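You operate a simulated robot arm through the tools that you are given. There is no shell and no other tool.

The job below is to be done with a simulated two-armed robot. You get a single attempt, and the scene is never put back.

TASK
Pick up the gold die with one hand, pass it to the other hand and put it on the shelf under the purple table.

Only the result counts: the job must be done as asked and must still hold three seconds after the hand-in. Knocking over, shifting, dropping, spilling or breaking anything else fails it.

THE ROBOT
Two 7-joint arms with three-finger grippers on one trunk, on a base that moves. Base frame: it is fixed to the floor where the robot stands at the start and does not move with it; the origin is under the middle of the robot, x ahead of it, y to its left, z up. Lengths are in m, angles in degrees, forces in N, time in s.
The left shoulder is at the start at [0.03, 0.124, 1.008], the right one opposite. With the tool pointing down near the work surface each hand reaches from about 0.1 to 0.78 m from the robot's upright axis, wherever it stands, measured 20 degrees to its own side. Places, roughly: gold die (10x4x15 cm) [3.2, -1.2, 1]; shelf under the purple table [-0.5, -1.3, 0.3]. Payload 2.2 kg a hand.
The TCP of each hand is the grasp point between the finger pads, 0.028 m short of the fingertips. In the tool frame z runs along the fingers and y along their closing line. The gripper opens to 0.102 m; its body begins 0.071 m behind the TCP.
Orientation is that of the tool frame in the base frame, as a unit quaternion [w, x, y, z]. With the fingers straight down and closing along the base's y, the tool's x points along the base's -x, its y along +y and its z along -z.

THE INTERFACE
- The arms move only by the tool servo_tool. It takes "left_rows", "right_rows" or both (then of equal length, played together; a hand with none holds still); each is a list that holds one entry, the list of rows, each a list of 7 numbers: the finger opening in m, from 0 to 0.102, then the shift along the tool's x, y, z in units of 300 mm (1.0 is 300 mm), then the turn, a rotation vector about the tool's x, y, z in units of 90 degrees (1.0 is 90 degrees). In form: [[[jaw, x, y, z, rx, ry, rz], ...]]. A call has 1 to 20 rows; each row is the pose to reach, as a shift and turn from the pose commanded when the call began, along the tool's axes at that moment. A call with a number of a shift or a turn outside -1 to 1 is refused whole. Rows are played at 5 a second. More than 0.05 m and 8.6 degrees between two rows, or a gripper value outside its range, and nothing of the call is played. Where a pose cannot be reached the arm comes as near as it can. A force on the tool above 40 N (or 10 N above the force at the start of the call, whichever is more), or a blocked arm, ends the call early, and 0.2 s more pass. Each finger travels about 0.1436 m/s and halts on what it meets, pressing with about 43 N; the grip force reading is that of the motor and also rises with nothing between the fingers. The clock runs only during rows and for 0.2 s after the last one: add rows that repeat a pose to give the fingers time. It gives the time, the measured TCP pose, the force on the tool (base axes), the opening and the grip force at its end, in the units of the frame above (readings bear some noise), with the torque about the TCP (base axes, N m) and any sound that the robot's microphone picked up, and new pictures: "views" is both (left out), scene, wrist or none (wrist: the cameras of the hands that moved).
- Cameras (640 x 400 px; columns grow to the right, rows downward): "scene" is now at [0.0444, -0.0123, 1.7429]; the picture's right is [-0.13, -0.99, 0.00], its down [-0.66, 0.09, -0.74] and it looks along [0.74, -0.10, -0.67] (base axes); focal length 272 px, centre (320, 200). "left" rides on the left gripper at [0.072, 0.038, -0.086] in its tool frame; the picture's right is [-0.46, 0.89, 0.00], its down [-0.60, -0.32, -0.73] and it looks along [-0.65, -0.34, 0.68] (tool axes); focal length 256 px, centre (320, 200). "right" rides on the right gripper at [0.069, 0.044, -0.086] in its tool frame; the picture's right is [-0.53, 0.85, 0.00], its down [-0.58, -0.36, -0.73] and it looks along [-0.62, -0.39, 0.68] (tool axes); focal length 256 px, centre (320, 200). There is no depth. A picture from a camera that has moved, and an enlarged one, comes with that camera's place and axes in the base frame and with its lens. The place of the scene camera against the robot may be out by one fixed shift of up to 0.018 m in any direction.
- move_column(by): moves the trunk up (or, below 0, down) by that many m; the arms and the scene camera ride with it, the base frame stays. It gives what a move gives, with no picture.
- roll_base(legs): drives the robot by 1 to 6 legs, each [ahead, left, turn to the left] in m, m and degrees, along the robot's own axes; the way and the turn of a leg run together, so that a leg with both is an arc; at most 1.5 m and 180 degrees a leg. The arms and the cameras ride along, it lands a little off, and it stops where it bumps. It gives what a move gives, and a new picture of the scene camera.
- head_to(pan, tilt): turns the head with the scene camera to pan (to the left, within 143 degrees either way) and tilt (down, from -29 to 69), counted from straight ahead of the robot. It gives what a move gives, and a new picture of the scene camera.
- enlarge(camera, box): a new picture of the part [left, top, right, bottom] of that camera's present view, enlarged. It takes no simulated time.
- sign_off(): hands the job in; it is judged then, once.

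Nothing tells you exact positions but the pictures and the camera data. Unless the task says otherwise, let go and move clear before handing in.

The tools are called after ">>>" as a command line: name --argument value ..., lists and objects as JSON in quotes. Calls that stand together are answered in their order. servo_tool: Moves the arms, as the interface text tells. Its arguments: {"type":"object","properties":{"left_rows":{"type":"array","items":{"type":"array","items":{"type":"array","items":{"type":"number"}}}},"right_rows":{"type":"array","items":{"type":"array","items":{"type":"array","items":{"type":"number"}}}},"views":{"type":"string","enum":["both","scene","wrist","none"]}},"required":[]} The other tools are called the same way: move_column (by) moves the trunk up or down; roll_base (legs) drives the base; head_to (pan, tilt) turns the head that bears the scene camera; enlarge (camera, box) takes an enlarged picture of a part of a camera's view; sign_off () hands the job in.

At the start:

```text
clock: 0.0
left_position: [0.6032, 0.2339, 1.1807]
left_tool_rot: [0.0, 0.0, 1.0, 0.0]
left_contact_force: [0.7, -0.6, -0.3]
left_moment: [0.01, -0.02, 0.04]
left_grip_width: 0.1016
left_grasp_force: 0.0
right_position: [0.3769, -0.1788, 1.2074]
right_tool_rot: [0.0, 0.001, 1.0, 0.0]
right_contact_force: [0.6, 0.5, 0.7]
right_moment: [0.01, 0.0, -0.02]
right_grip_width: 0.1019
right_grasp_force: 0.0
trunk travel left (down, up): [-0.25, 0.29]
robot x, y, heading: [0.0011, 0.0017, 0.0]
head pan, tilt (commanded): [-7.4, 42.1]
```

scene: 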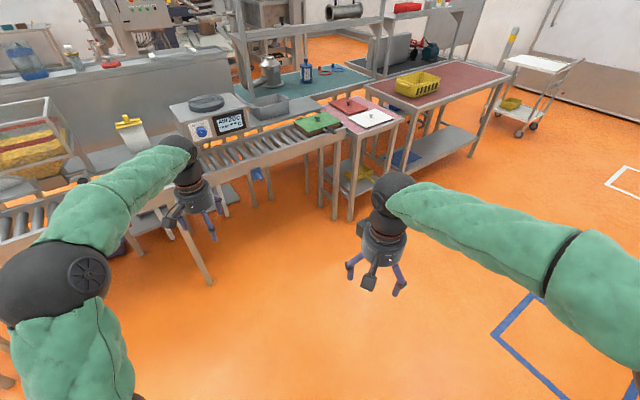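
right: 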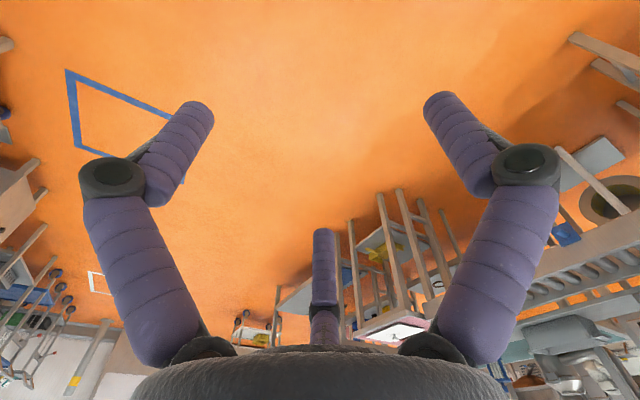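
left: 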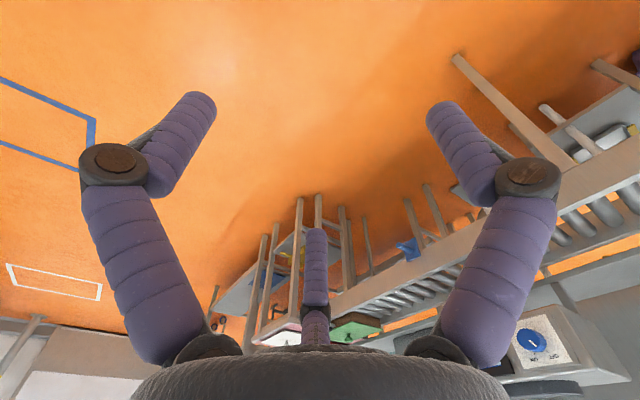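

I see a workshop with a red-topped table ahead to the right, where the gold die may stand, and both arms empty. I'll look around with the head and zoom in before moving.

>>> enlarge --camera "scene" --box '[300, 0, 620, 200]'

>>> head_to --pan -20 --tilt 20

```text
2.00 times, centred on (460, 100) of scene
camera zoom: at [0.0444, -0.0123, 1.7429], right [-0.13, -0.99, 0.0], down [-0.66, 0.09, -0.74], along [0.74, -0.1, -0.67], focal length 544 px, centre (40, 400)
```

zoom: 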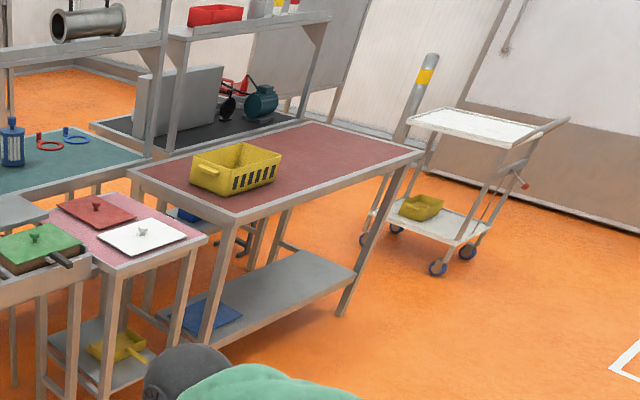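

```text
clock: 0.9
left_position: [0.6035, 0.2349, 1.1812]
left_tool_rot: [0.0, -0.001, 1.0, 0.0]
left_contact_force: [-0.2, 0.6, 0.9]
left_moment: [-0.02, -0.03, -0.01]
left_grip_width: 0.1024
left_grasp_force: 0.1
right_position: [0.3773, -0.1789, 1.2076]
right_tool_rot: [0.0, 0.0, 1.0, 0.0]
right_contact_force: [0.0, 0.2, -0.4]
right_moment: [-0.01, -0.02, -0.02]
right_grip_width: 0.1019
right_grasp_force: 0.0
trunk travel left (down, up): [-0.25, 0.29]
robot x, y, heading: [0.0021, -0.0021, 0.1]
head pan, tilt (commanded): [-20.0, 20.0]
camera scene: at [0.049, -0.0334, 1.7772], right [-0.34, -0.94, 0.0], down [-0.32, 0.12, -0.94], along [0.88, -0.32, -0.34], focal length 272 px, centre (320, 200)
```

scene: 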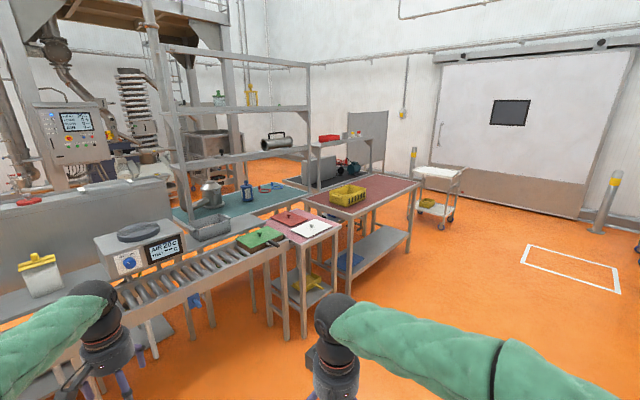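

The place given for the die falls near the benches behind the red table in this picture. I'll zoom in on that area to find it.

>>> enlarge --camera "scene" --box '[250, 120, 410, 220]'

>>> enlarge --camera "scene" --box '[180, 180, 340, 280]'

>>> enlarge --camera "scene" --box '[380, 130, 540, 230]'

```text
4.00 times, centred on (330, 170) of scene
camera zoom: at [0.049, -0.0334, 1.7772], right [-0.34, -0.94, 0.0], down [-0.32, 0.12, -0.94], along [0.88, -0.32, -0.34], focal length 1089 px, centre (280, 320)
```

zoom: 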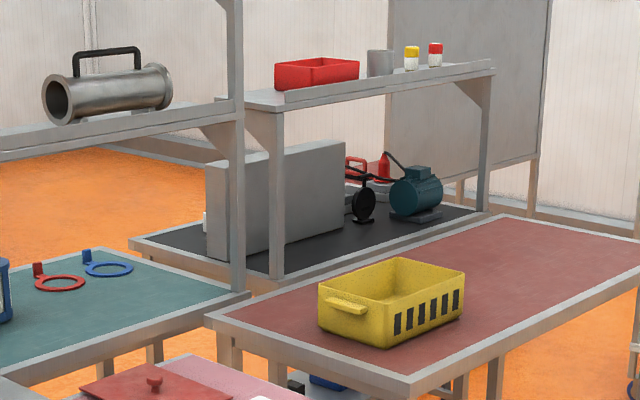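

```text
4.00 times, centred on (260, 230) of scene
camera zoom: at [0.049, -0.0334, 1.7772], right [-0.34, -0.94, 0.0], down [-0.32, 0.12, -0.94], along [0.88, -0.32, -0.34], focal length 1089 px, centre (560, 80)
```

zoom: 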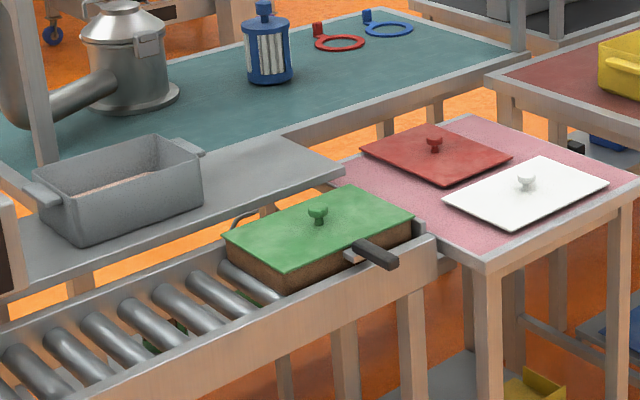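

```text
4.00 times, centred on (460, 180) of scene
camera zoom: at [0.049, -0.0334, 1.7772], right [-0.34, -0.94, 0.0], down [-0.32, 0.12, -0.94], along [0.88, -0.32, -0.34], focal length 1089 px, centre (-240, 280)
```

zoom: 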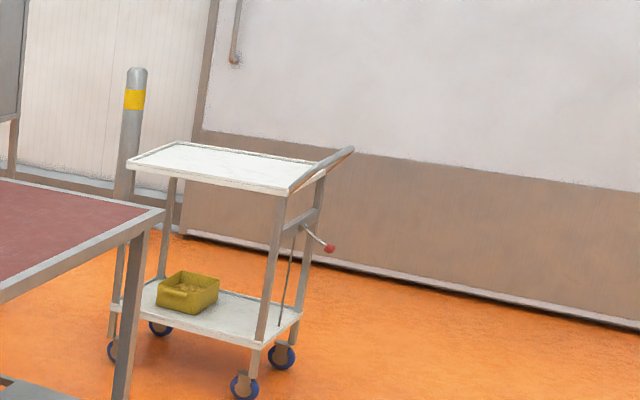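

The die's position is hidden behind the grey panel on the black-topped bench. I'll survey the rest of the room to find a way round and to see the purple table.

>>> head_to --pan -75 --tilt 25

>>> head_to --pan -130 --tilt 35

>>> head_to --pan 60 --tilt 25

>>> head_to --pan 130 --tilt 25

```text
clock: 2.1
left_position: [0.6032, 0.2349, 1.1805]
left_tool_rot: [0.0, 0.0, 1.0, 0.0]
left_contact_force: [0.3, -0.2, 1.2]
left_moment: [0.0, 0.0, -0.01]
left_grip_width: 0.102
left_grasp_force: 0.0
right_position: [0.3781, -0.1792, 1.2086]
right_tool_rot: [0.0, 0.001, 1.0, 0.0]
right_contact_force: [-0.4, 0.1, 0.4]
right_moment: [0.01, -0.03, 0.0]
right_grip_width: 0.102
right_grasp_force: 0.0
trunk travel left (down, up): [-0.25, 0.29]
robot x, y, heading: [-0.0026, -0.0009, 0.0]
head pan, tilt (commanded): [-75.0, 25.0]
camera scene: at [-0.0146, -0.0906, 1.7692], right [-0.97, -0.26, 0.0], down [-0.11, 0.41, -0.91], along [0.24, -0.88, -0.42], focal length 272 px, centre (320, 200)
```

scene: 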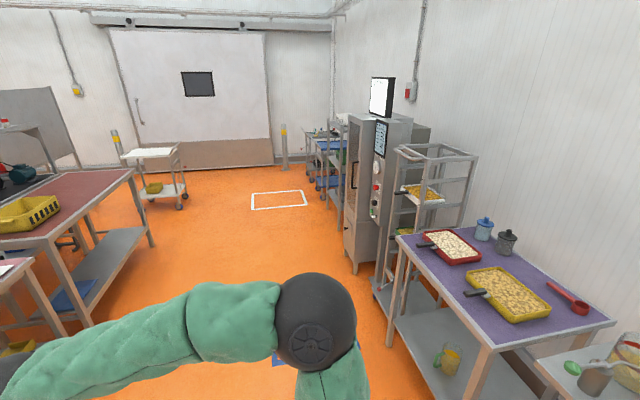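

```text
clock: 3.3
left_position: [0.6036, 0.2353, 1.1817]
left_tool_rot: [0.0, -0.001, 1.0, 0.0]
left_contact_force: [0.3, 0.2, 0.3]
left_moment: [-0.01, -0.01, 0.02]
left_grip_width: 0.1019
left_grasp_force: 0.1
right_position: [0.3783, -0.1787, 1.2084]
right_tool_rot: [-0.001, 0.001, 1.0, 0.0]
right_contact_force: [-0.6, -0.1, 0.6]
right_moment: [0.01, 0.03, 0.0]
right_grip_width: 0.1019
right_grasp_force: 0.1
trunk travel left (down, up): [-0.25, 0.29]
robot x, y, heading: [0.0014, 0.0017, 0.1]
head pan, tilt (commanded): [-130.0, 35.0]
camera scene: at [-0.095, -0.0691, 1.7535], right [-0.77, 0.64, 0.0], down [0.37, 0.44, -0.82], along [-0.53, -0.63, -0.57], focal length 272 px, centre (320, 200)
```

scene: 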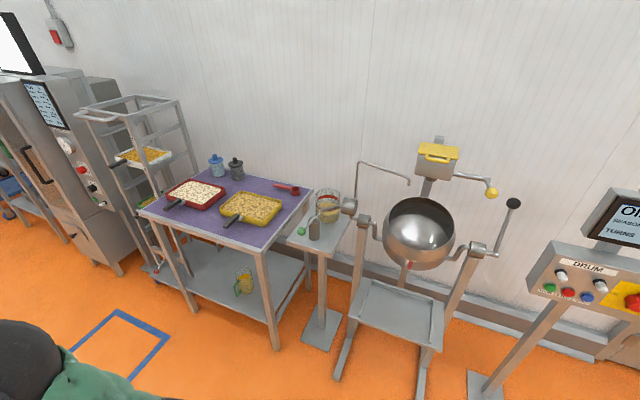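

```text
clock: 6.2
left_position: [0.6049, 0.2347, 1.1812]
left_tool_rot: [0.0, 0.0, 1.0, 0.001]
left_contact_force: [0.4, 0.4, -0.2]
left_moment: [0.0, 0.01, 0.0]
left_grip_width: 0.102
left_grasp_force: 0.0
right_position: [0.3781, -0.1794, 1.2078]
right_tool_rot: [0.001, 0.0, 1.0, 0.0]
right_contact_force: [0.1, 0.2, -0.5]
right_moment: [0.01, 0.01, 0.0]
right_grip_width: 0.1022
right_grasp_force: 0.1
trunk travel left (down, up): [-0.25, 0.29]
robot x, y, heading: [-0.0021, 0.0, 0.2]
head pan, tilt (commanded): [60.0, 25.0]
camera scene: at [0.0076, 0.0782, 1.7692], right [0.87, -0.5, 0.0], down [-0.21, -0.37, -0.91], along [0.45, 0.78, -0.42], focal length 272 px, centre (320, 200)
```

scene: 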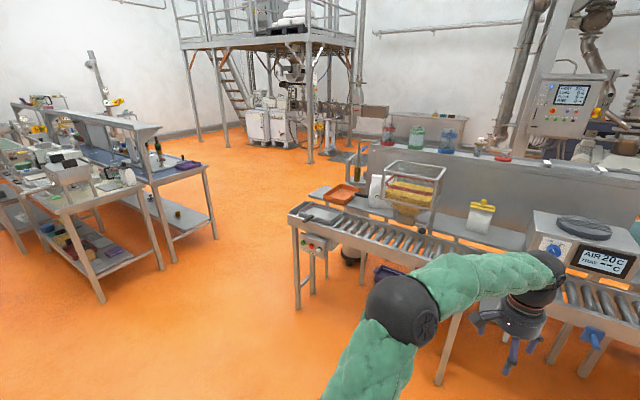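

```text
clock: 7.6
left_position: [0.6027, 0.2354, 1.1808]
left_tool_rot: [-0.001, 0.0, 1.0, 0.0]
left_contact_force: [-0.7, 0.7, 0.1]
left_moment: [0.0, 0.03, -0.01]
left_grip_width: 0.102
left_grasp_force: 0.1
right_position: [0.3771, -0.1795, 1.2081]
right_tool_rot: [0.0, 0.0, 1.0, 0.0]
right_contact_force: [-0.8, 0.8, 0.9]
right_moment: [-0.02, 0.0, 0.0]
right_grip_width: 0.1018
right_grasp_force: 0.0
trunk travel left (down, up): [-0.25, 0.29]
robot x, y, heading: [0.0045, -0.0015, -0.2]
head pan, tilt (commanded): [130.0, 25.0]
camera scene: at [-0.0977, 0.069, 1.7692], right [0.77, 0.64, 0.0], down [0.27, -0.32, -0.91], along [-0.58, 0.69, -0.42], focal length 272 px, centre (320, 200)
```

scene: 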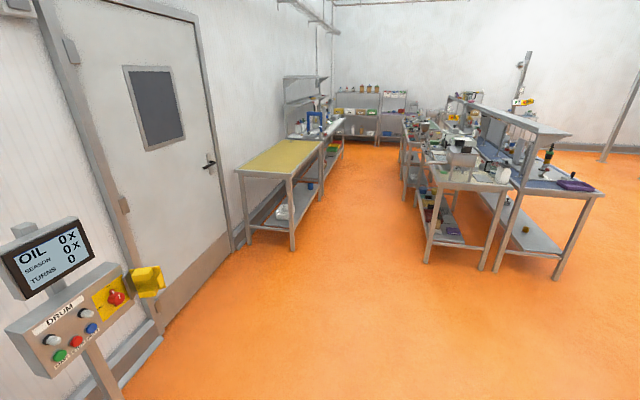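

The purple table, with a lower shelf holding a yellow jug, is behind me on the right, and its front edge runs roughly from (-0.45,-0.92) to (-0.15,-1.52). The die seems to be hidden behind the grey panel on the black bench, so I'll tuck the left arm in, then drive down the aisle to look from the far end.

>>> servo_tool --left_rows '[[[0.102, 0.15, 0, 0, 0, 0, 0], [0.102, 0.3, 0, 0, 0, 0, 0], [0.102, 0.45, 0, 0, 0, 0, 0], [0.102, 0.6, 0, 0, 0, 0, 0], [0.102, 0.73, 0, 0, 0, 0, 0], [0.102, 0.73, 0, 0, 0, 0, 0]]]' --views "none"

>>> head_to --pan 0 --tilt 25

>>> roll_base --legs '[[0, 0, -55], [1.5, 0, 0]]'

```text
clock: 9.0
left_position: [0.385, 0.234, 1.1817]
left_tool_rot: [0.0, 0.0, 1.0, 0.0]
left_contact_force: [0.2, -0.5, 0.2]
left_moment: [0.04, 0.0, 0.01]
left_grip_width: 0.1018
left_grasp_force: 0.1
right_position: [0.3786, -0.1799, 1.2064]
right_tool_rot: [-0.001, 0.0, 1.0, -0.001]
right_contact_force: [-0.3, 1.2, -0.3]
right_moment: [-0.01, 0.04, 0.01]
right_grip_width: 0.1022
right_grasp_force: 0.1
trunk travel left (down, up): [-0.25, 0.29]
robot x, y, heading: [0.0008, -0.0007, 0.3]
head pan, tilt (commanded): [130.0, 25.0]
```

```text
clock: 11.1
left_position: [0.3831, 0.2347, 1.182]
left_tool_rot: [0.0, 0.0, 1.0, 0.0]
left_contact_force: [0.4, 0.4, 0.0]
left_moment: [0.0, -0.03, 0.04]
left_grip_width: 0.1021
left_grasp_force: 0.0
right_position: [0.3775, -0.1795, 1.2076]
right_tool_rot: [0.0, 0.0, 1.0, -0.001]
right_contact_force: [0.9, 0.3, -0.6]
right_moment: [-0.01, 0.03, -0.01]
right_grip_width: 0.1016
right_grasp_force: 0.1
trunk travel left (down, up): [-0.25, 0.29]
robot x, y, heading: [-0.0028, -0.0017, -0.0]
head pan, tilt (commanded): [0.0, 25.0]
camera scene: at [0.0536, -0.0015, 1.7692], right [0.0, -1.0, 0.0], down [-0.42, 0.0, -0.91], along [0.91, 0.0, -0.42], focal length 272 px, centre (320, 200)
```

scene: 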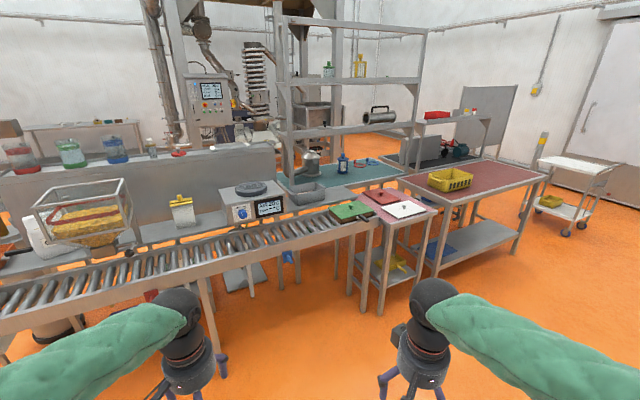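

```text
clock: 21.0
left_position: [1.2868, -1.4119, 1.1817]
left_tool_rot: [0.0, 0.458, 0.889, 0.0]
left_contact_force: [-1.1, -0.7, -0.9]
left_moment: [0.0, 0.01, -0.03]
left_grip_width: 0.1021
left_grasp_force: 0.1
right_position: [0.9471, -1.6459, 1.2086]
right_tool_rot: [0.0, 0.458, 0.889, 0.0]
right_contact_force: [1.1, 0.6, 0.3]
right_moment: [0.01, -0.05, 0.02]
right_grip_width: 0.102
right_grasp_force: 0.0
trunk travel left (down, up): [-0.25, 0.29]
robot x, y, heading: [0.8742, -1.2375, -54.6]
head pan, tilt (commanded): [0.0, 25.0]
camera scene: at [0.9011, -1.2879, 1.7692], right [-0.82, -0.58, 0.0], down [-0.24, 0.34, -0.91], along [0.52, -0.74, -0.42], focal length 272 px, centre (320, 200)
```

scene: 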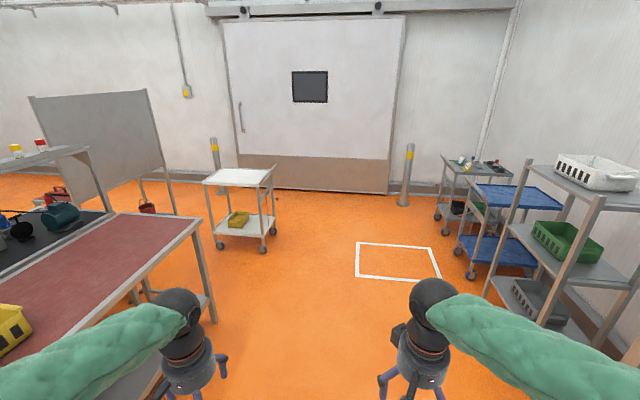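

The board and a red bucket stand behind the black bench, and there is a trolley at about (3.3,-2.8). I'll drive on to about (2.1,-2.75), past the red table's end, and look left from there.

>>> roll_base --legs '[[0.97, 0.06, 0], [0.97, 0.06, 0]]'

>>> head_to --pan 75 --tilt 20

```text
clock: 30.7
left_position: [2.5045, -2.9268, 1.1813]
left_tool_rot: [0.0, 0.459, 0.888, 0.0]
left_contact_force: [0.3, -0.7, 0.0]
left_moment: [0.0, -0.04, -0.02]
left_grip_width: 0.1022
left_grasp_force: 0.0
right_position: [2.1642, -3.1619, 1.2083]
right_tool_rot: [0.0, 0.459, 0.888, 0.0]
right_contact_force: [1.2, 0.0, 0.2]
right_moment: [0.02, 0.01, -0.01]
right_grip_width: 0.102
right_grasp_force: 0.0
trunk travel left (down, up): [-0.25, 0.29]
robot x, y, heading: [2.0911, -2.7521, -54.6]
head pan, tilt (commanded): [0.0, 25.0]
camera scene: at [2.1189, -2.8023, 1.7692], right [-0.82, -0.58, 0.0], down [-0.24, 0.35, -0.91], along [0.52, -0.74, -0.42], focal length 272 px, centre (320, 200)
```

scene: 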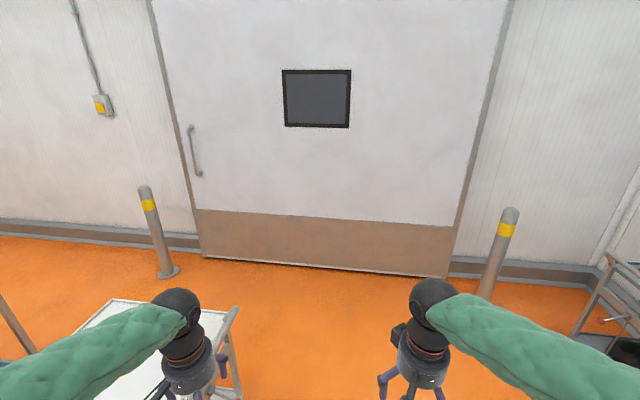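

```text
clock: 32.2
left_position: [2.5047, -2.9264, 1.1814]
left_tool_rot: [0.001, 0.458, 0.889, 0.0]
left_contact_force: [-0.4, -0.1, 0.2]
left_moment: [-0.02, -0.03, -0.02]
left_grip_width: 0.102
left_grasp_force: 0.1
right_position: [2.1644, -3.1605, 1.2077]
right_tool_rot: [0.0, 0.458, 0.889, 0.0]
right_contact_force: [0.9, -1.4, 0.7]
right_moment: [-0.05, -0.01, 0.0]
right_grip_width: 0.1022
right_grasp_force: 0.1
trunk travel left (down, up): [-0.25, 0.29]
robot x, y, heading: [2.091, -2.7486, -54.8]
head pan, tilt (commanded): [75.0, 20.0]
camera scene: at [2.1526, -2.6944, 1.7773], right [0.35, -0.94, 0.0], down [-0.32, -0.12, -0.94], along [0.88, 0.33, -0.34], focal length 272 px, centre (320, 200)
```

scene: 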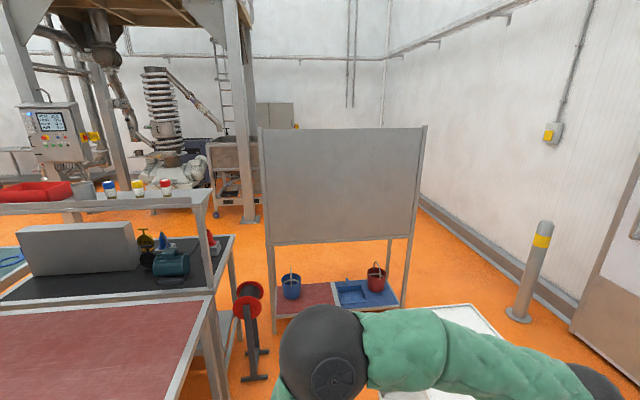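

From here I see the far end of the black bench and a stand with red discs beside it. I'll zoom in.

>>> enlarge --camera "scene" --box '[0, 160, 280, 335]'

>>> enlarge --camera "scene" --box '[200, 200, 440, 350]'

```text
2.29 times, centred on (140, 248) of scene
camera zoom: at [2.1526, -2.6944, 1.7773], right [0.35, -0.94, 0.0], down [-0.32, -0.12, -0.94], along [0.88, 0.33, -0.34], focal length 622 px, centre (731, 91)
```

zoom: 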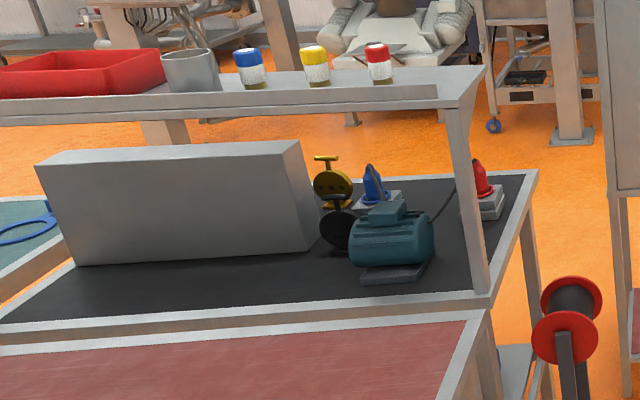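

```text
2.67 times, centred on (320, 275) of scene
camera zoom: at [2.1526, -2.6944, 1.7773], right [0.35, -0.94, 0.0], down [-0.32, -0.12, -0.94], along [0.88, 0.33, -0.34], focal length 726 px, centre (320, 0)
```

zoom: 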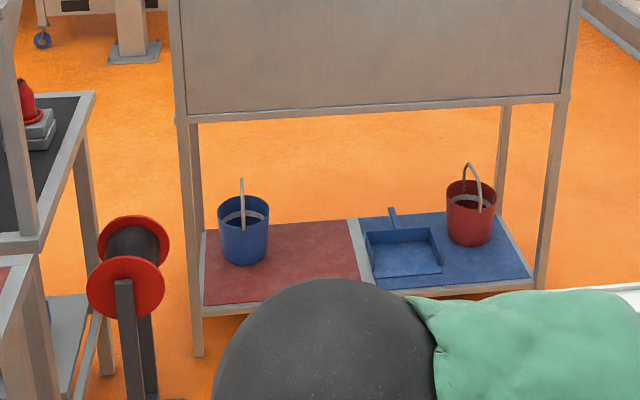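

A gold disc-like object with a T handle stands behind the motor on the black bench; that is likely the gold die. I'll zoom further.

>>> enlarge --camera "scene" --box '[120, 220, 220, 282]'

>>> enlarge --camera "scene" --box '[180, 240, 320, 390]'

```text
6.40 times, centred on (170, 251) of scene
camera zoom: at [2.1526, -2.6944, 1.7773], right [0.35, -0.94, 0.0], down [-0.32, -0.12, -0.94], along [0.88, 0.33, -0.34], focal length 1742 px, centre (1280, -126)
```

zoom: 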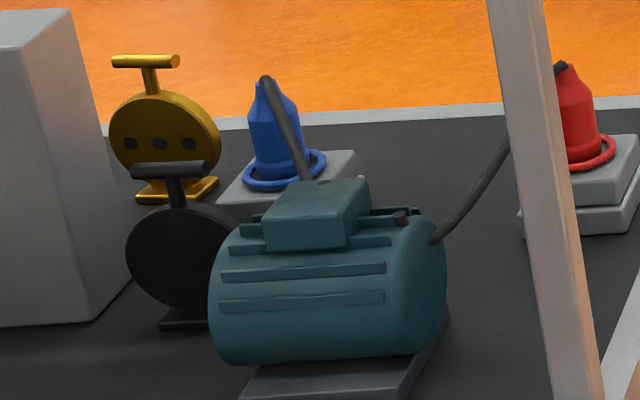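

```text
2.67 times, centred on (250, 315) of scene
camera zoom: at [2.1526, -2.6944, 1.7773], right [0.35, -0.94, 0.0], down [-0.32, -0.12, -0.94], along [0.88, 0.33, -0.34], focal length 726 px, centre (507, -107)
```

zoom: 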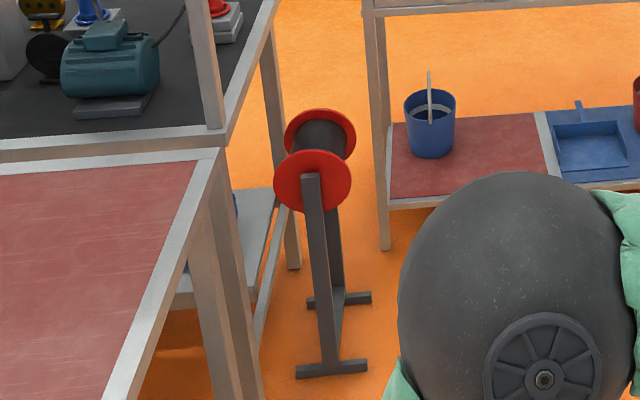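

The gold die stands near (3.18,-1.15), close to the black bench's back edge, with a black die, a motor and a grey box in front of it, so I have to come at it from behind. Before driving round the board I'll look down to see how wide my own base and arms are.

>>> head_to --pan 0 --tilt 69

>>> head_to --pan 60 --tilt 45

```text
clock: 33.7
left_position: [2.5049, -2.9264, 1.1825]
left_tool_rot: [0.0, 0.459, 0.888, 0.0]
left_contact_force: [0.0, -0.6, -0.3]
left_moment: [0.02, 0.0, -0.01]
left_grip_width: 0.102
left_grasp_force: 0.0
right_position: [2.1636, -3.1604, 1.2073]
right_tool_rot: [-0.001, 0.459, 0.888, 0.0]
right_contact_force: [0.5, -0.3, -0.3]
right_moment: [0.04, -0.01, 0.01]
right_grip_width: 0.1025
right_grasp_force: 0.0
trunk travel left (down, up): [-0.25, 0.29]
robot x, y, heading: [2.0879, -2.747, -54.8]
head pan, tilt (commanded): [0.0, 68.8]
camera scene: at [2.0976, -2.7723, 1.7098], right [-0.82, -0.58, 0.0], down [-0.54, 0.76, -0.36], along [0.21, -0.3, -0.93], focal length 272 px, centre (320, 200)
```

scene: 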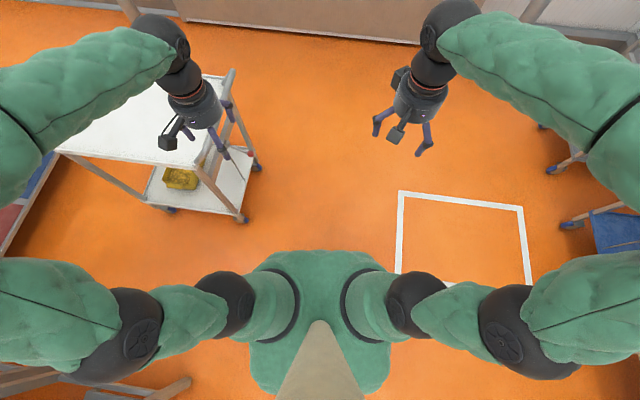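

```text
clock: 35.0
left_position: [2.5045, -2.9265, 1.1809]
left_tool_rot: [0.0, 0.459, 0.888, 0.001]
left_contact_force: [0.7, 0.2, -0.2]
left_moment: [0.03, -0.02, -0.03]
left_grip_width: 0.1018
left_grasp_force: 0.1
right_position: [2.1641, -3.1618, 1.2081]
right_tool_rot: [0.0, 0.458, 0.889, 0.0]
right_contact_force: [0.3, -1.2, 0.7]
right_moment: [-0.02, -0.03, -0.01]
right_grip_width: 0.102
right_grasp_force: 0.1
trunk travel left (down, up): [-0.25, 0.29]
robot x, y, heading: [2.0876, -2.7552, -54.6]
head pan, tilt (commanded): [60.0, 45.0]
camera scene: at [2.1462, -2.7192, 1.7386], right [0.09, -1.0, 0.0], down [-0.7, -0.07, -0.71], along [0.7, 0.07, -0.71], focal length 272 px, centre (320, 200)
```

scene: 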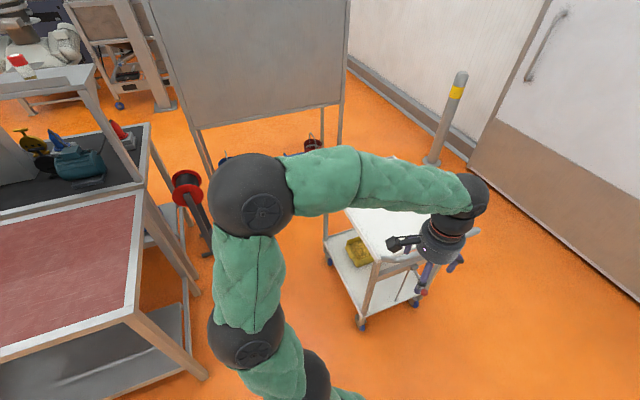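

My arms stay within about ±0.45 m of the axis and above z of about 1.0, and there is a bollard at (4.5,-3.66) to pass. I'll raise the trunk for clearance, go round the south side of the trolley and look at the gap between the board and the bollard.

>>> move_column --by 0.15

>>> roll_base --legs '[[1.05, -0.19, 0]]'

>>> head_to --pan 75 --tilt 30

```text
clock: 36.7
left_position: [2.5055, -2.9266, 1.3315]
left_tool_rot: [0.0, 0.46, 0.888, 0.0]
left_contact_force: [-0.1, -0.3, 0.1]
left_moment: [0.0, -0.02, 0.02]
left_grip_width: 0.1023
left_grasp_force: 0.1
right_position: [2.1635, -3.1615, 1.3579]
right_tool_rot: [0.0, 0.459, 0.888, 0.0]
right_contact_force: [0.5, -0.5, 0.0]
right_moment: [0.01, -0.04, 0.01]
right_grip_width: 0.1022
right_grasp_force: 0.0
trunk travel left (down, up): [-0.4, 0.14]
robot x, y, heading: [2.0882, -2.7487, -54.8]
head pan, tilt (commanded): [60.0, 45.0]
```

```text
clock: 42.2
left_position: [2.9579, -3.888, 1.3324]
left_tool_rot: [0.0, 0.457, 0.889, 0.0]
left_contact_force: [-0.7, 0.0, -1.1]
left_moment: [0.01, -0.03, 0.03]
left_grip_width: 0.1018
left_grasp_force: 0.0
right_position: [2.6178, -4.1234, 1.3567]
right_tool_rot: [-0.001, 0.458, 0.889, 0.0]
right_contact_force: [-0.2, -0.4, 0.4]
right_moment: [0.01, 0.01, -0.02]
right_grip_width: 0.1021
right_grasp_force: 0.0
trunk travel left (down, up): [-0.4, 0.14]
robot x, y, heading: [2.5391, -3.713, -54.4]
head pan, tilt (commanded): [60.0, 45.0]
camera scene: at [2.5987, -3.6817, 1.8886], right [0.1, -1.0, 0.0], down [-0.7, -0.07, -0.71], along [0.7, 0.07, -0.71], focal length 272 px, centre (320, 200)
```

scene: 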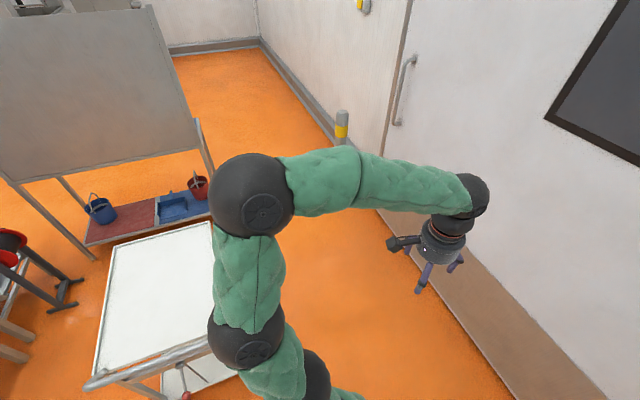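

```text
clock: 43.0
left_position: [2.9583, -3.888, 1.3314]
left_tool_rot: [0.0, 0.457, 0.889, 0.0]
left_contact_force: [0.2, -0.2, 0.7]
left_moment: [0.01, -0.01, 0.02]
left_grip_width: 0.102
left_grasp_force: 0.0
right_position: [2.6182, -4.122, 1.358]
right_tool_rot: [0.0, 0.458, 0.889, 0.001]
right_contact_force: [-0.4, -0.8, -0.1]
right_moment: [0.0, -0.02, 0.04]
right_grip_width: 0.1018
right_grasp_force: 0.0
trunk travel left (down, up): [-0.4, 0.14]
robot x, y, heading: [2.5448, -3.713, -54.3]
head pan, tilt (commanded): [75.0, 30.0]
camera scene: at [2.6022, -3.6576, 1.9112], right [0.35, -0.94, 0.0], down [-0.47, -0.18, -0.87], along [0.81, 0.3, -0.5], focal length 272 px, centre (320, 200)
```

scene: 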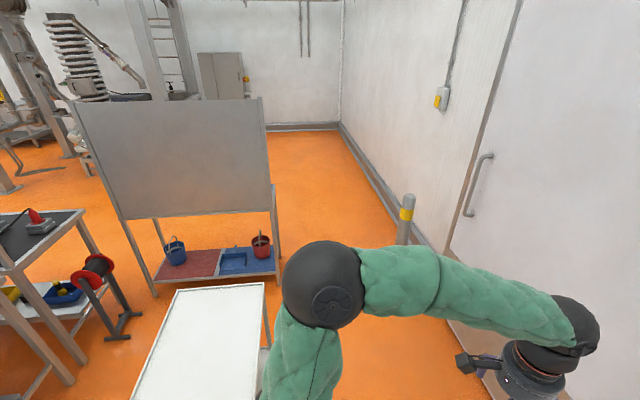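

The left board leg is confirmed at about (3.62,-1.73). I'll zoom in on the board's right end to measure the gap.

>>> enlarge --camera "scene" --box '[140, 180, 300, 300]'

>>> enlarge --camera "scene" --box '[0, 130, 200, 255]'

```text
3.33 times, centred on (220, 240) of scene
camera zoom: at [2.6022, -3.6576, 1.9112], right [0.35, -0.94, 0.0], down [-0.47, -0.18, -0.87], along [0.81, 0.3, -0.5], focal length 907 px, centre (653, 67)
```

zoom: 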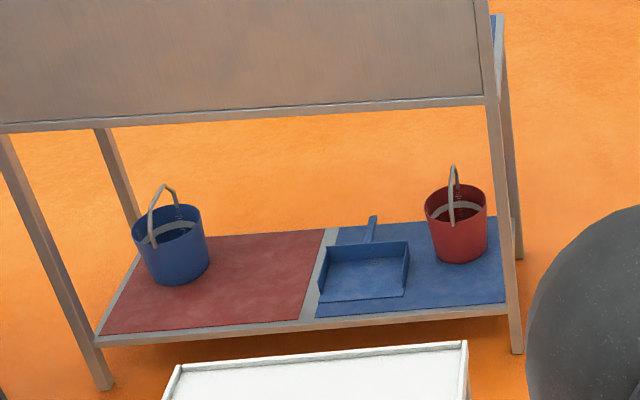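

```text
3.20 times, centred on (100, 192) of scene
camera zoom: at [2.6022, -3.6576, 1.9112], right [0.35, -0.94, 0.0], down [-0.47, -0.18, -0.87], along [0.81, 0.3, -0.5], focal length 871 px, centre (1024, 224)
```

zoom: 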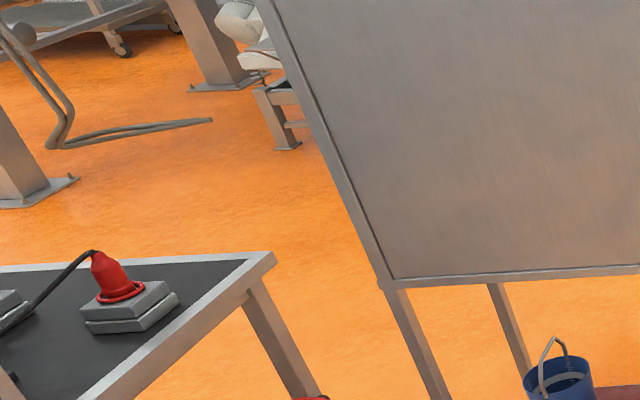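

The board stand spans (3.62,-1.73) to (4.12,-2.72), with its back legs at (3.94,-1.55) and (4.44,-2.54). That leaves about 1 m between it and the bollard. I'll strafe through that gap facing the wall.

>>> roll_base --legs '[[0.493, 0.452, 0], [0.079, 1.052, 0]]'

```text
clock: 51.6
left_position: [4.5079, -3.4824, 1.3315]
left_tool_rot: [0.0, 0.458, 0.889, 0.0]
left_contact_force: [0.9, 0.1, -0.4]
left_moment: [-0.02, 0.01, 0.04]
left_grip_width: 0.1022
left_grasp_force: 0.1
right_position: [4.1677, -3.7178, 1.3577]
right_tool_rot: [0.0, 0.457, 0.89, 0.0]
right_contact_force: [0.2, 0.1, -0.1]
right_moment: [0.01, -0.01, -0.01]
right_grip_width: 0.1019
right_grasp_force: 0.2
trunk travel left (down, up): [-0.4, 0.14]
robot x, y, heading: [4.0916, -3.3065, -54.4]
head pan, tilt (commanded): [75.0, 30.0]
camera scene: at [4.1524, -3.253, 1.9112], right [0.35, -0.94, 0.0], down [-0.47, -0.18, -0.87], along [0.81, 0.3, -0.5], focal length 272 px, centre (320, 200)
```

scene: 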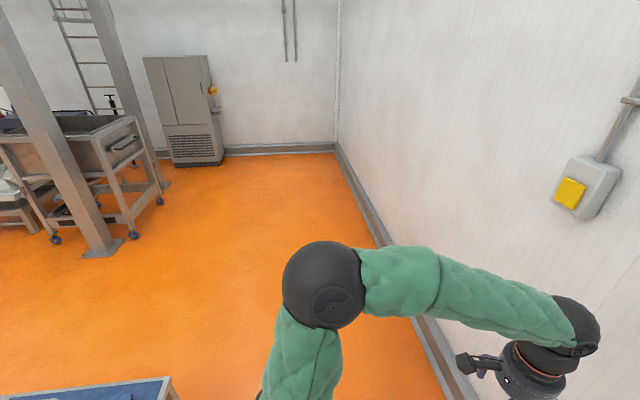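

The floor behind the board is clear. I'll keep strafing past its end and then back towards the rear of the black bench.

>>> roll_base --legs '[[0.2, 0.97, 0], [-0.87, 0.5, 0]]'

>>> head_to --pan -130 --tilt 25

```text
clock: 61.5
left_position: [5.2974, -2.0902, 1.3317]
left_tool_rot: [0.0, 0.453, 0.891, 0.0]
left_contact_force: [0.0, 0.2, 0.1]
left_moment: [-0.01, 0.0, 0.0]
left_grip_width: 0.1021
left_grasp_force: 0.0
right_position: [4.9608, -2.3292, 1.3587]
right_tool_rot: [-0.001, 0.453, 0.892, 0.0]
right_contact_force: [0.5, 0.2, 0.7]
right_moment: [-0.02, 0.01, 0.04]
right_grip_width: 0.102
right_grasp_force: 0.1
trunk travel left (down, up): [-0.4, 0.14]
robot x, y, heading: [4.8822, -1.9158, -54.2]
head pan, tilt (commanded): [75.0, 30.0]
camera scene: at [4.9403, -1.863, 1.9112], right [0.36, -0.93, 0.0], down [-0.47, -0.18, -0.87], along [0.81, 0.31, -0.5], focal length 272 px, centre (320, 200)
```

scene: 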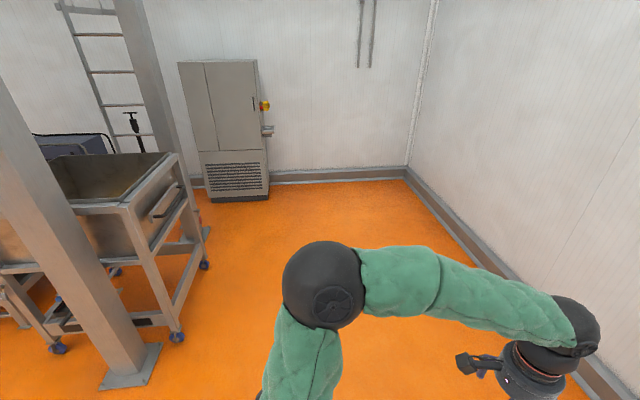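

```text
clock: 64.5
left_position: [5.2984, -2.0891, 1.3319]
left_tool_rot: [-0.001, 0.453, 0.891, 0.0]
left_contact_force: [-0.4, -0.1, 0.1]
left_moment: [-0.01, 0.0, 0.01]
left_grip_width: 0.102
left_grasp_force: 0.0
right_position: [4.9593, -2.3285, 1.3572]
right_tool_rot: [-0.001, 0.453, 0.892, 0.001]
right_contact_force: [1.0, -0.1, -0.7]
right_moment: [0.0, 0.01, 0.02]
right_grip_width: 0.102
right_grasp_force: 0.0
trunk travel left (down, up): [-0.4, 0.14]
robot x, y, heading: [4.8834, -1.919, -53.9]
head pan, tilt (commanded): [-130.0, 25.0]
camera scene: at [4.764, -1.8894, 1.9192], right [0.07, 1.0, 0.0], down [0.42, -0.03, -0.91], along [-0.9, 0.06, -0.42], focal length 272 px, centre (320, 200)
```

scene: 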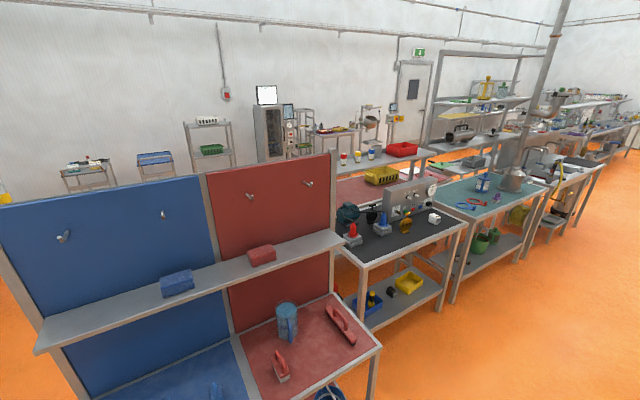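

From behind, the bench top is open, and the gold die stands near the back edge in front of the control box. I'll zoom in there.

>>> enlarge --camera "scene" --box '[320, 170, 480, 270]'

```text
4.00 times, centred on (400, 220) of scene
camera zoom: at [4.764, -1.8894, 1.9192], right [0.07, 1.0, 0.0], down [0.42, -0.03, -0.91], along [-0.9, 0.06, -0.42], focal length 1089 px, centre (0, 120)
```

zoom: 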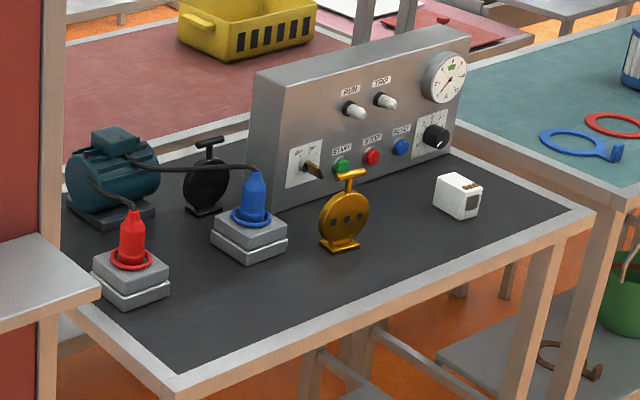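

Triangulating, the gold die's base is at about (3.164,-1.175,0.905). It faces the back edge, about 0.12 m inside it and about 0.16 m from the control panel, with a blue plug stand beside it. I'll back away from the board, turn to face the bench's rear and look again.

>>> roll_base --legs '[[-0.95, 0.342, 0], [0, 0, -98.2]]'

>>> head_to --pan 0 --tilt 35

```text
clock: 73.9
left_position: [4.3651, -1.3377, 1.3313]
left_tool_rot: [0.0, 0.972, 0.237, 0.0]
left_contact_force: [-1.2, -0.1, -0.2]
left_moment: [0.01, 0.01, 0.04]
left_grip_width: 0.1019
left_grasp_force: 0.2
right_position: [4.179, -0.9682, 1.3579]
right_tool_rot: [0.0, 0.971, 0.238, 0.0]
right_contact_force: [0.3, -0.8, 0.8]
right_moment: [0.02, 0.0, -0.01]
right_grip_width: 0.1021
right_grasp_force: 0.1
trunk travel left (down, up): [-0.4, 0.14]
robot x, y, heading: [4.5978, -0.9531, -152.7]
head pan, tilt (commanded): [-130.0, 25.0]
camera scene: at [4.6339, -0.8506, 1.9192], right [0.98, -0.22, 0.0], down [-0.09, -0.41, -0.91], along [0.2, 0.88, -0.42], focal length 272 px, centre (320, 200)
```

scene: 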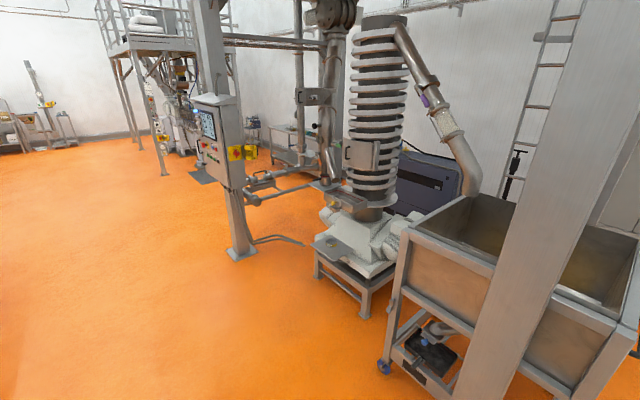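

```text
clock: 76.0
left_position: [4.3649, -1.3389, 1.3307]
left_tool_rot: [0.0, 0.971, 0.238, 0.0]
left_contact_force: [0.5, 0.2, -0.3]
left_moment: [0.02, 0.04, -0.01]
left_grip_width: 0.1019
left_grasp_force: 0.1
right_position: [4.1782, -0.9689, 1.3568]
right_tool_rot: [0.0, 0.971, 0.237, 0.0]
right_contact_force: [0.5, -0.5, 0.3]
right_moment: [0.04, 0.01, 0.01]
right_grip_width: 0.102
right_grasp_force: 0.1
trunk travel left (down, up): [-0.4, 0.14]
robot x, y, heading: [4.5945, -0.9534, -152.6]
head pan, tilt (commanded): [0.0, 35.0]
camera scene: at [4.5358, -0.9812, 1.9034], right [-0.46, 0.89, 0.0], down [0.51, 0.26, -0.82], along [-0.73, -0.38, -0.57], focal length 272 px, centre (320, 200)
```

scene: 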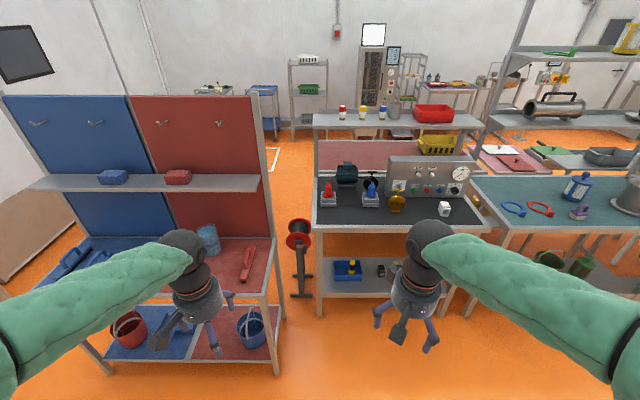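

The bench is straight ahead and the die sits in front of the control box. I'll shift right and roll up, stopping a little short so I can check clearance.

>>> roll_base --legs '[[0, -0.417, 0], [0.65, 0, 0]]'

>>> head_to --pan 0 --tilt 60

```text
clock: 81.8
left_position: [3.5987, -1.2653, 1.3305]
left_tool_rot: [0.0, 0.972, 0.237, 0.0]
left_contact_force: [0.2, -0.3, -0.7]
left_moment: [0.01, -0.02, 0.02]
left_grip_width: 0.1021
left_grasp_force: 0.1
right_position: [3.4121, -0.8957, 1.3582]
right_tool_rot: [0.001, 0.971, 0.238, 0.001]
right_contact_force: [0.3, 0.2, -0.5]
right_moment: [0.01, -0.03, 0.0]
right_grip_width: 0.1019
right_grasp_force: 0.0
trunk travel left (down, up): [-0.4, 0.14]
robot x, y, heading: [3.8292, -0.8797, -152.5]
head pan, tilt (commanded): [0.0, 35.0]
camera scene: at [3.7693, -0.9082, 1.9034], right [-0.46, 0.89, 0.0], down [0.51, 0.26, -0.82], along [-0.73, -0.38, -0.57], focal length 272 px, centre (320, 200)
```

scene: 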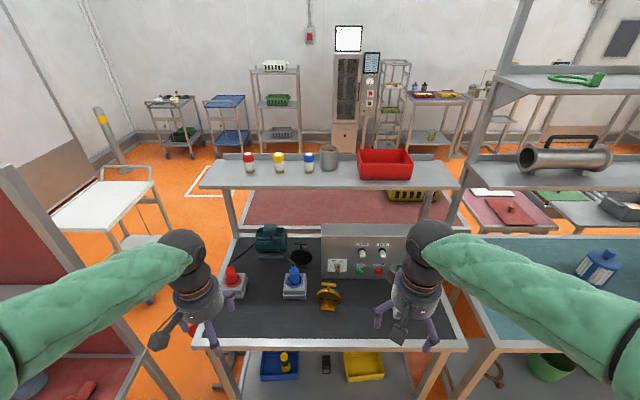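

```text
clock: 82.7
left_position: [3.5985, -1.2644, 1.3314]
left_tool_rot: [0.0, 0.971, 0.238, 0.001]
left_contact_force: [0.6, -0.3, 0.0]
left_moment: [0.01, 0.0, 0.01]
left_grip_width: 0.102
left_grasp_force: 0.1
right_position: [3.4133, -0.8951, 1.3574]
right_tool_rot: [0.001, 0.971, 0.237, 0.0]
right_contact_force: [0.7, -0.3, 0.2]
right_moment: [0.01, 0.0, 0.01]
right_grip_width: 0.1019
right_grasp_force: 0.1
trunk travel left (down, up): [-0.4, 0.14]
robot x, y, heading: [3.8282, -0.8773, -152.6]
head pan, tilt (commanded): [0.0, 60.0]
camera scene: at [3.7889, -0.8981, 1.8692], right [-0.46, 0.89, 0.0], down [0.77, 0.4, -0.5], along [-0.44, -0.23, -0.87], focal length 272 px, centre (320, 200)
```

scene: 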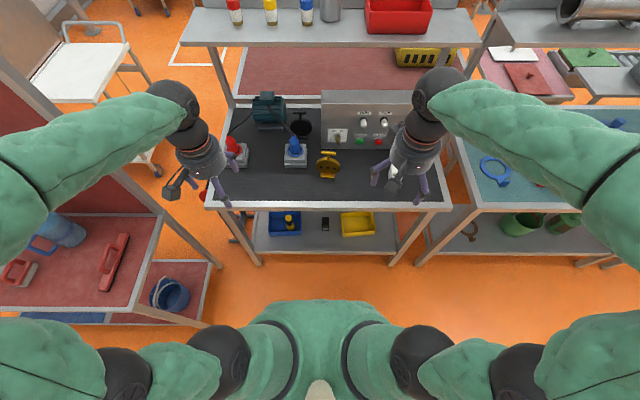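

The die stands just right of centre on the bench with the blue plug to its left. I'll zoom in to measure it.

>>> enlarge --camera "scene" --box '[270, 120, 382, 190]'

>>> enlarge --camera "right" --box '[0, 0, 640, 400]'

```text
5.71 times, centred on (326, 155) of scene
camera zoom: at [3.7889, -0.8981, 1.8692], right [-0.46, 0.89, 0.0], down [0.77, 0.4, -0.5], along [-0.44, -0.23, -0.87], focal length 1556 px, centre (286, 457)
```

zoom: 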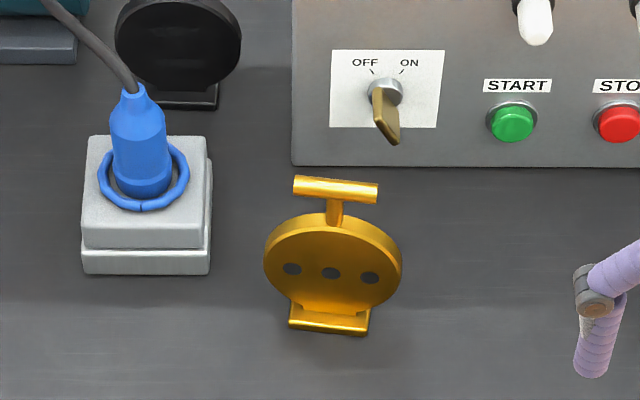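

```text
1.00 times, centred on (320, 200) of right (not enlarged: the box is as wide or as high as the picture)
camera zoom: at [3.4952, -0.9022, 1.4446], right [-0.08, -1.0, 0.0], down [-0.68, 0.06, 0.73], along [-0.73, 0.06, -0.68], focal length 256 px, centre (320, 200)
```

zoom: 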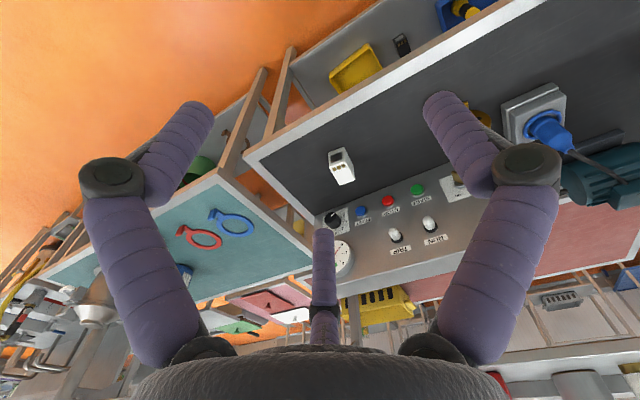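

The die measures about 10 cm across, with a T-bar about 6 cm long at z of about 1.047, and it is turned roughly 7.5° from my facing. Before choosing a grasp I'll close the free right hand in the air to learn how the three fingers come together.

>>> servo_tool --right_rows '[[[0.06, 0, 0, 0, 0, 0, 0], [0.03, 0, 0, 0, 0, 0, 0], [0.03, 0, 0, 0, 0, 0, 0]]]' --views "wrist"

>>> servo_tool --right_rows '[[[0.0, 0, 0, 0, 0, 0, 0], [0.0, 0, 0, 0, 0, 0, 0], [0.0, 0, 0, 0, 0, 0, 0]]]' --views "both"

```text
clock: 83.5
left_position: [3.5982, -1.2661, 1.331]
left_tool_rot: [0.0, 0.971, 0.238, 0.0]
left_contact_force: [-0.6, -0.1, 0.4]
left_moment: [0.0, 0.0, 0.0]
left_grip_width: 0.1022
left_grasp_force: 0.0
right_position: [3.4126, -0.8961, 1.3588]
right_tool_rot: [0.001, 0.971, 0.238, 0.0]
right_contact_force: [0.2, 0.0, -0.5]
right_moment: [-0.02, -0.04, 0.01]
right_grip_width: 0.0296
right_grasp_force: 0.3
trunk travel left (down, up): [-0.4, 0.14]
robot x, y, heading: [3.8284, -0.8763, -152.5]
head pan, tilt (commanded): [0.0, 60.0]
camera right: at [3.495, -0.9023, 1.4445], right [-0.08, -1.0, 0.0], down [-0.68, 0.06, 0.73], along [-0.73, 0.06, -0.68], focal length 256 px, centre (320, 200)
```

right: 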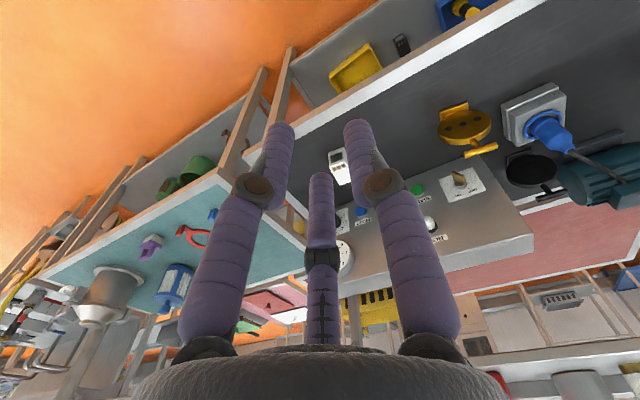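

```text
clock: 84.3
left_position: [3.5977, -1.2651, 1.3321]
left_tool_rot: [0.0, 0.971, 0.237, -0.001]
left_contact_force: [0.2, -0.3, -0.8]
left_moment: [-0.01, 0.03, -0.03]
left_grip_width: 0.102
left_grasp_force: 0.1
right_position: [3.4133, -0.8952, 1.3585]
right_tool_rot: [0.001, 0.972, 0.237, 0.0]
right_contact_force: [-0.2, -0.4, 0.2]
right_moment: [0.0, 0.0, -0.02]
right_grip_width: 0.0021
right_grasp_force: 32.1
trunk travel left (down, up): [-0.4, 0.14]
robot x, y, heading: [3.8368, -0.8762, -152.4]
head pan, tilt (commanded): [0.0, 60.0]
camera scene: at [3.7886, -0.8982, 1.8691], right [-0.46, 0.89, 0.0], down [0.77, 0.4, -0.5], along [-0.44, -0.23, -0.87], focal length 272 px, centre (320, 200)
camera right: at [3.495, -0.9023, 1.4445], right [-0.08, -1.0, 0.0], down [-0.68, 0.06, 0.73], along [-0.73, 0.06, -0.68], focal length 256 px, centre (320, 200)
```

scene: 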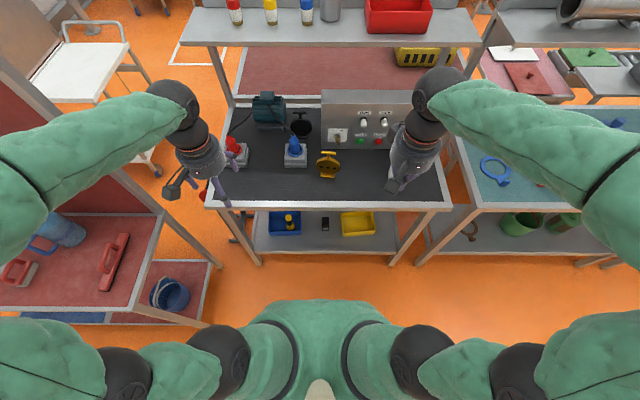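
right: 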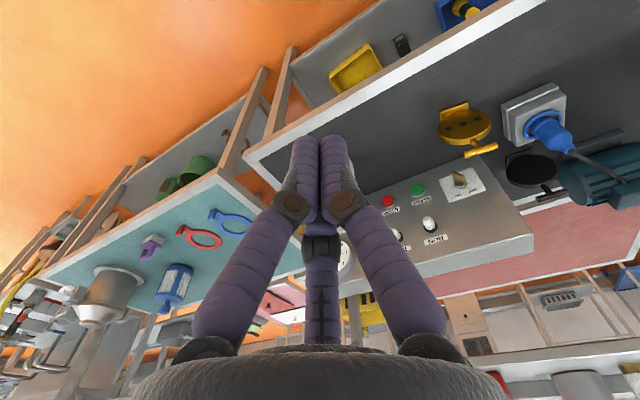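

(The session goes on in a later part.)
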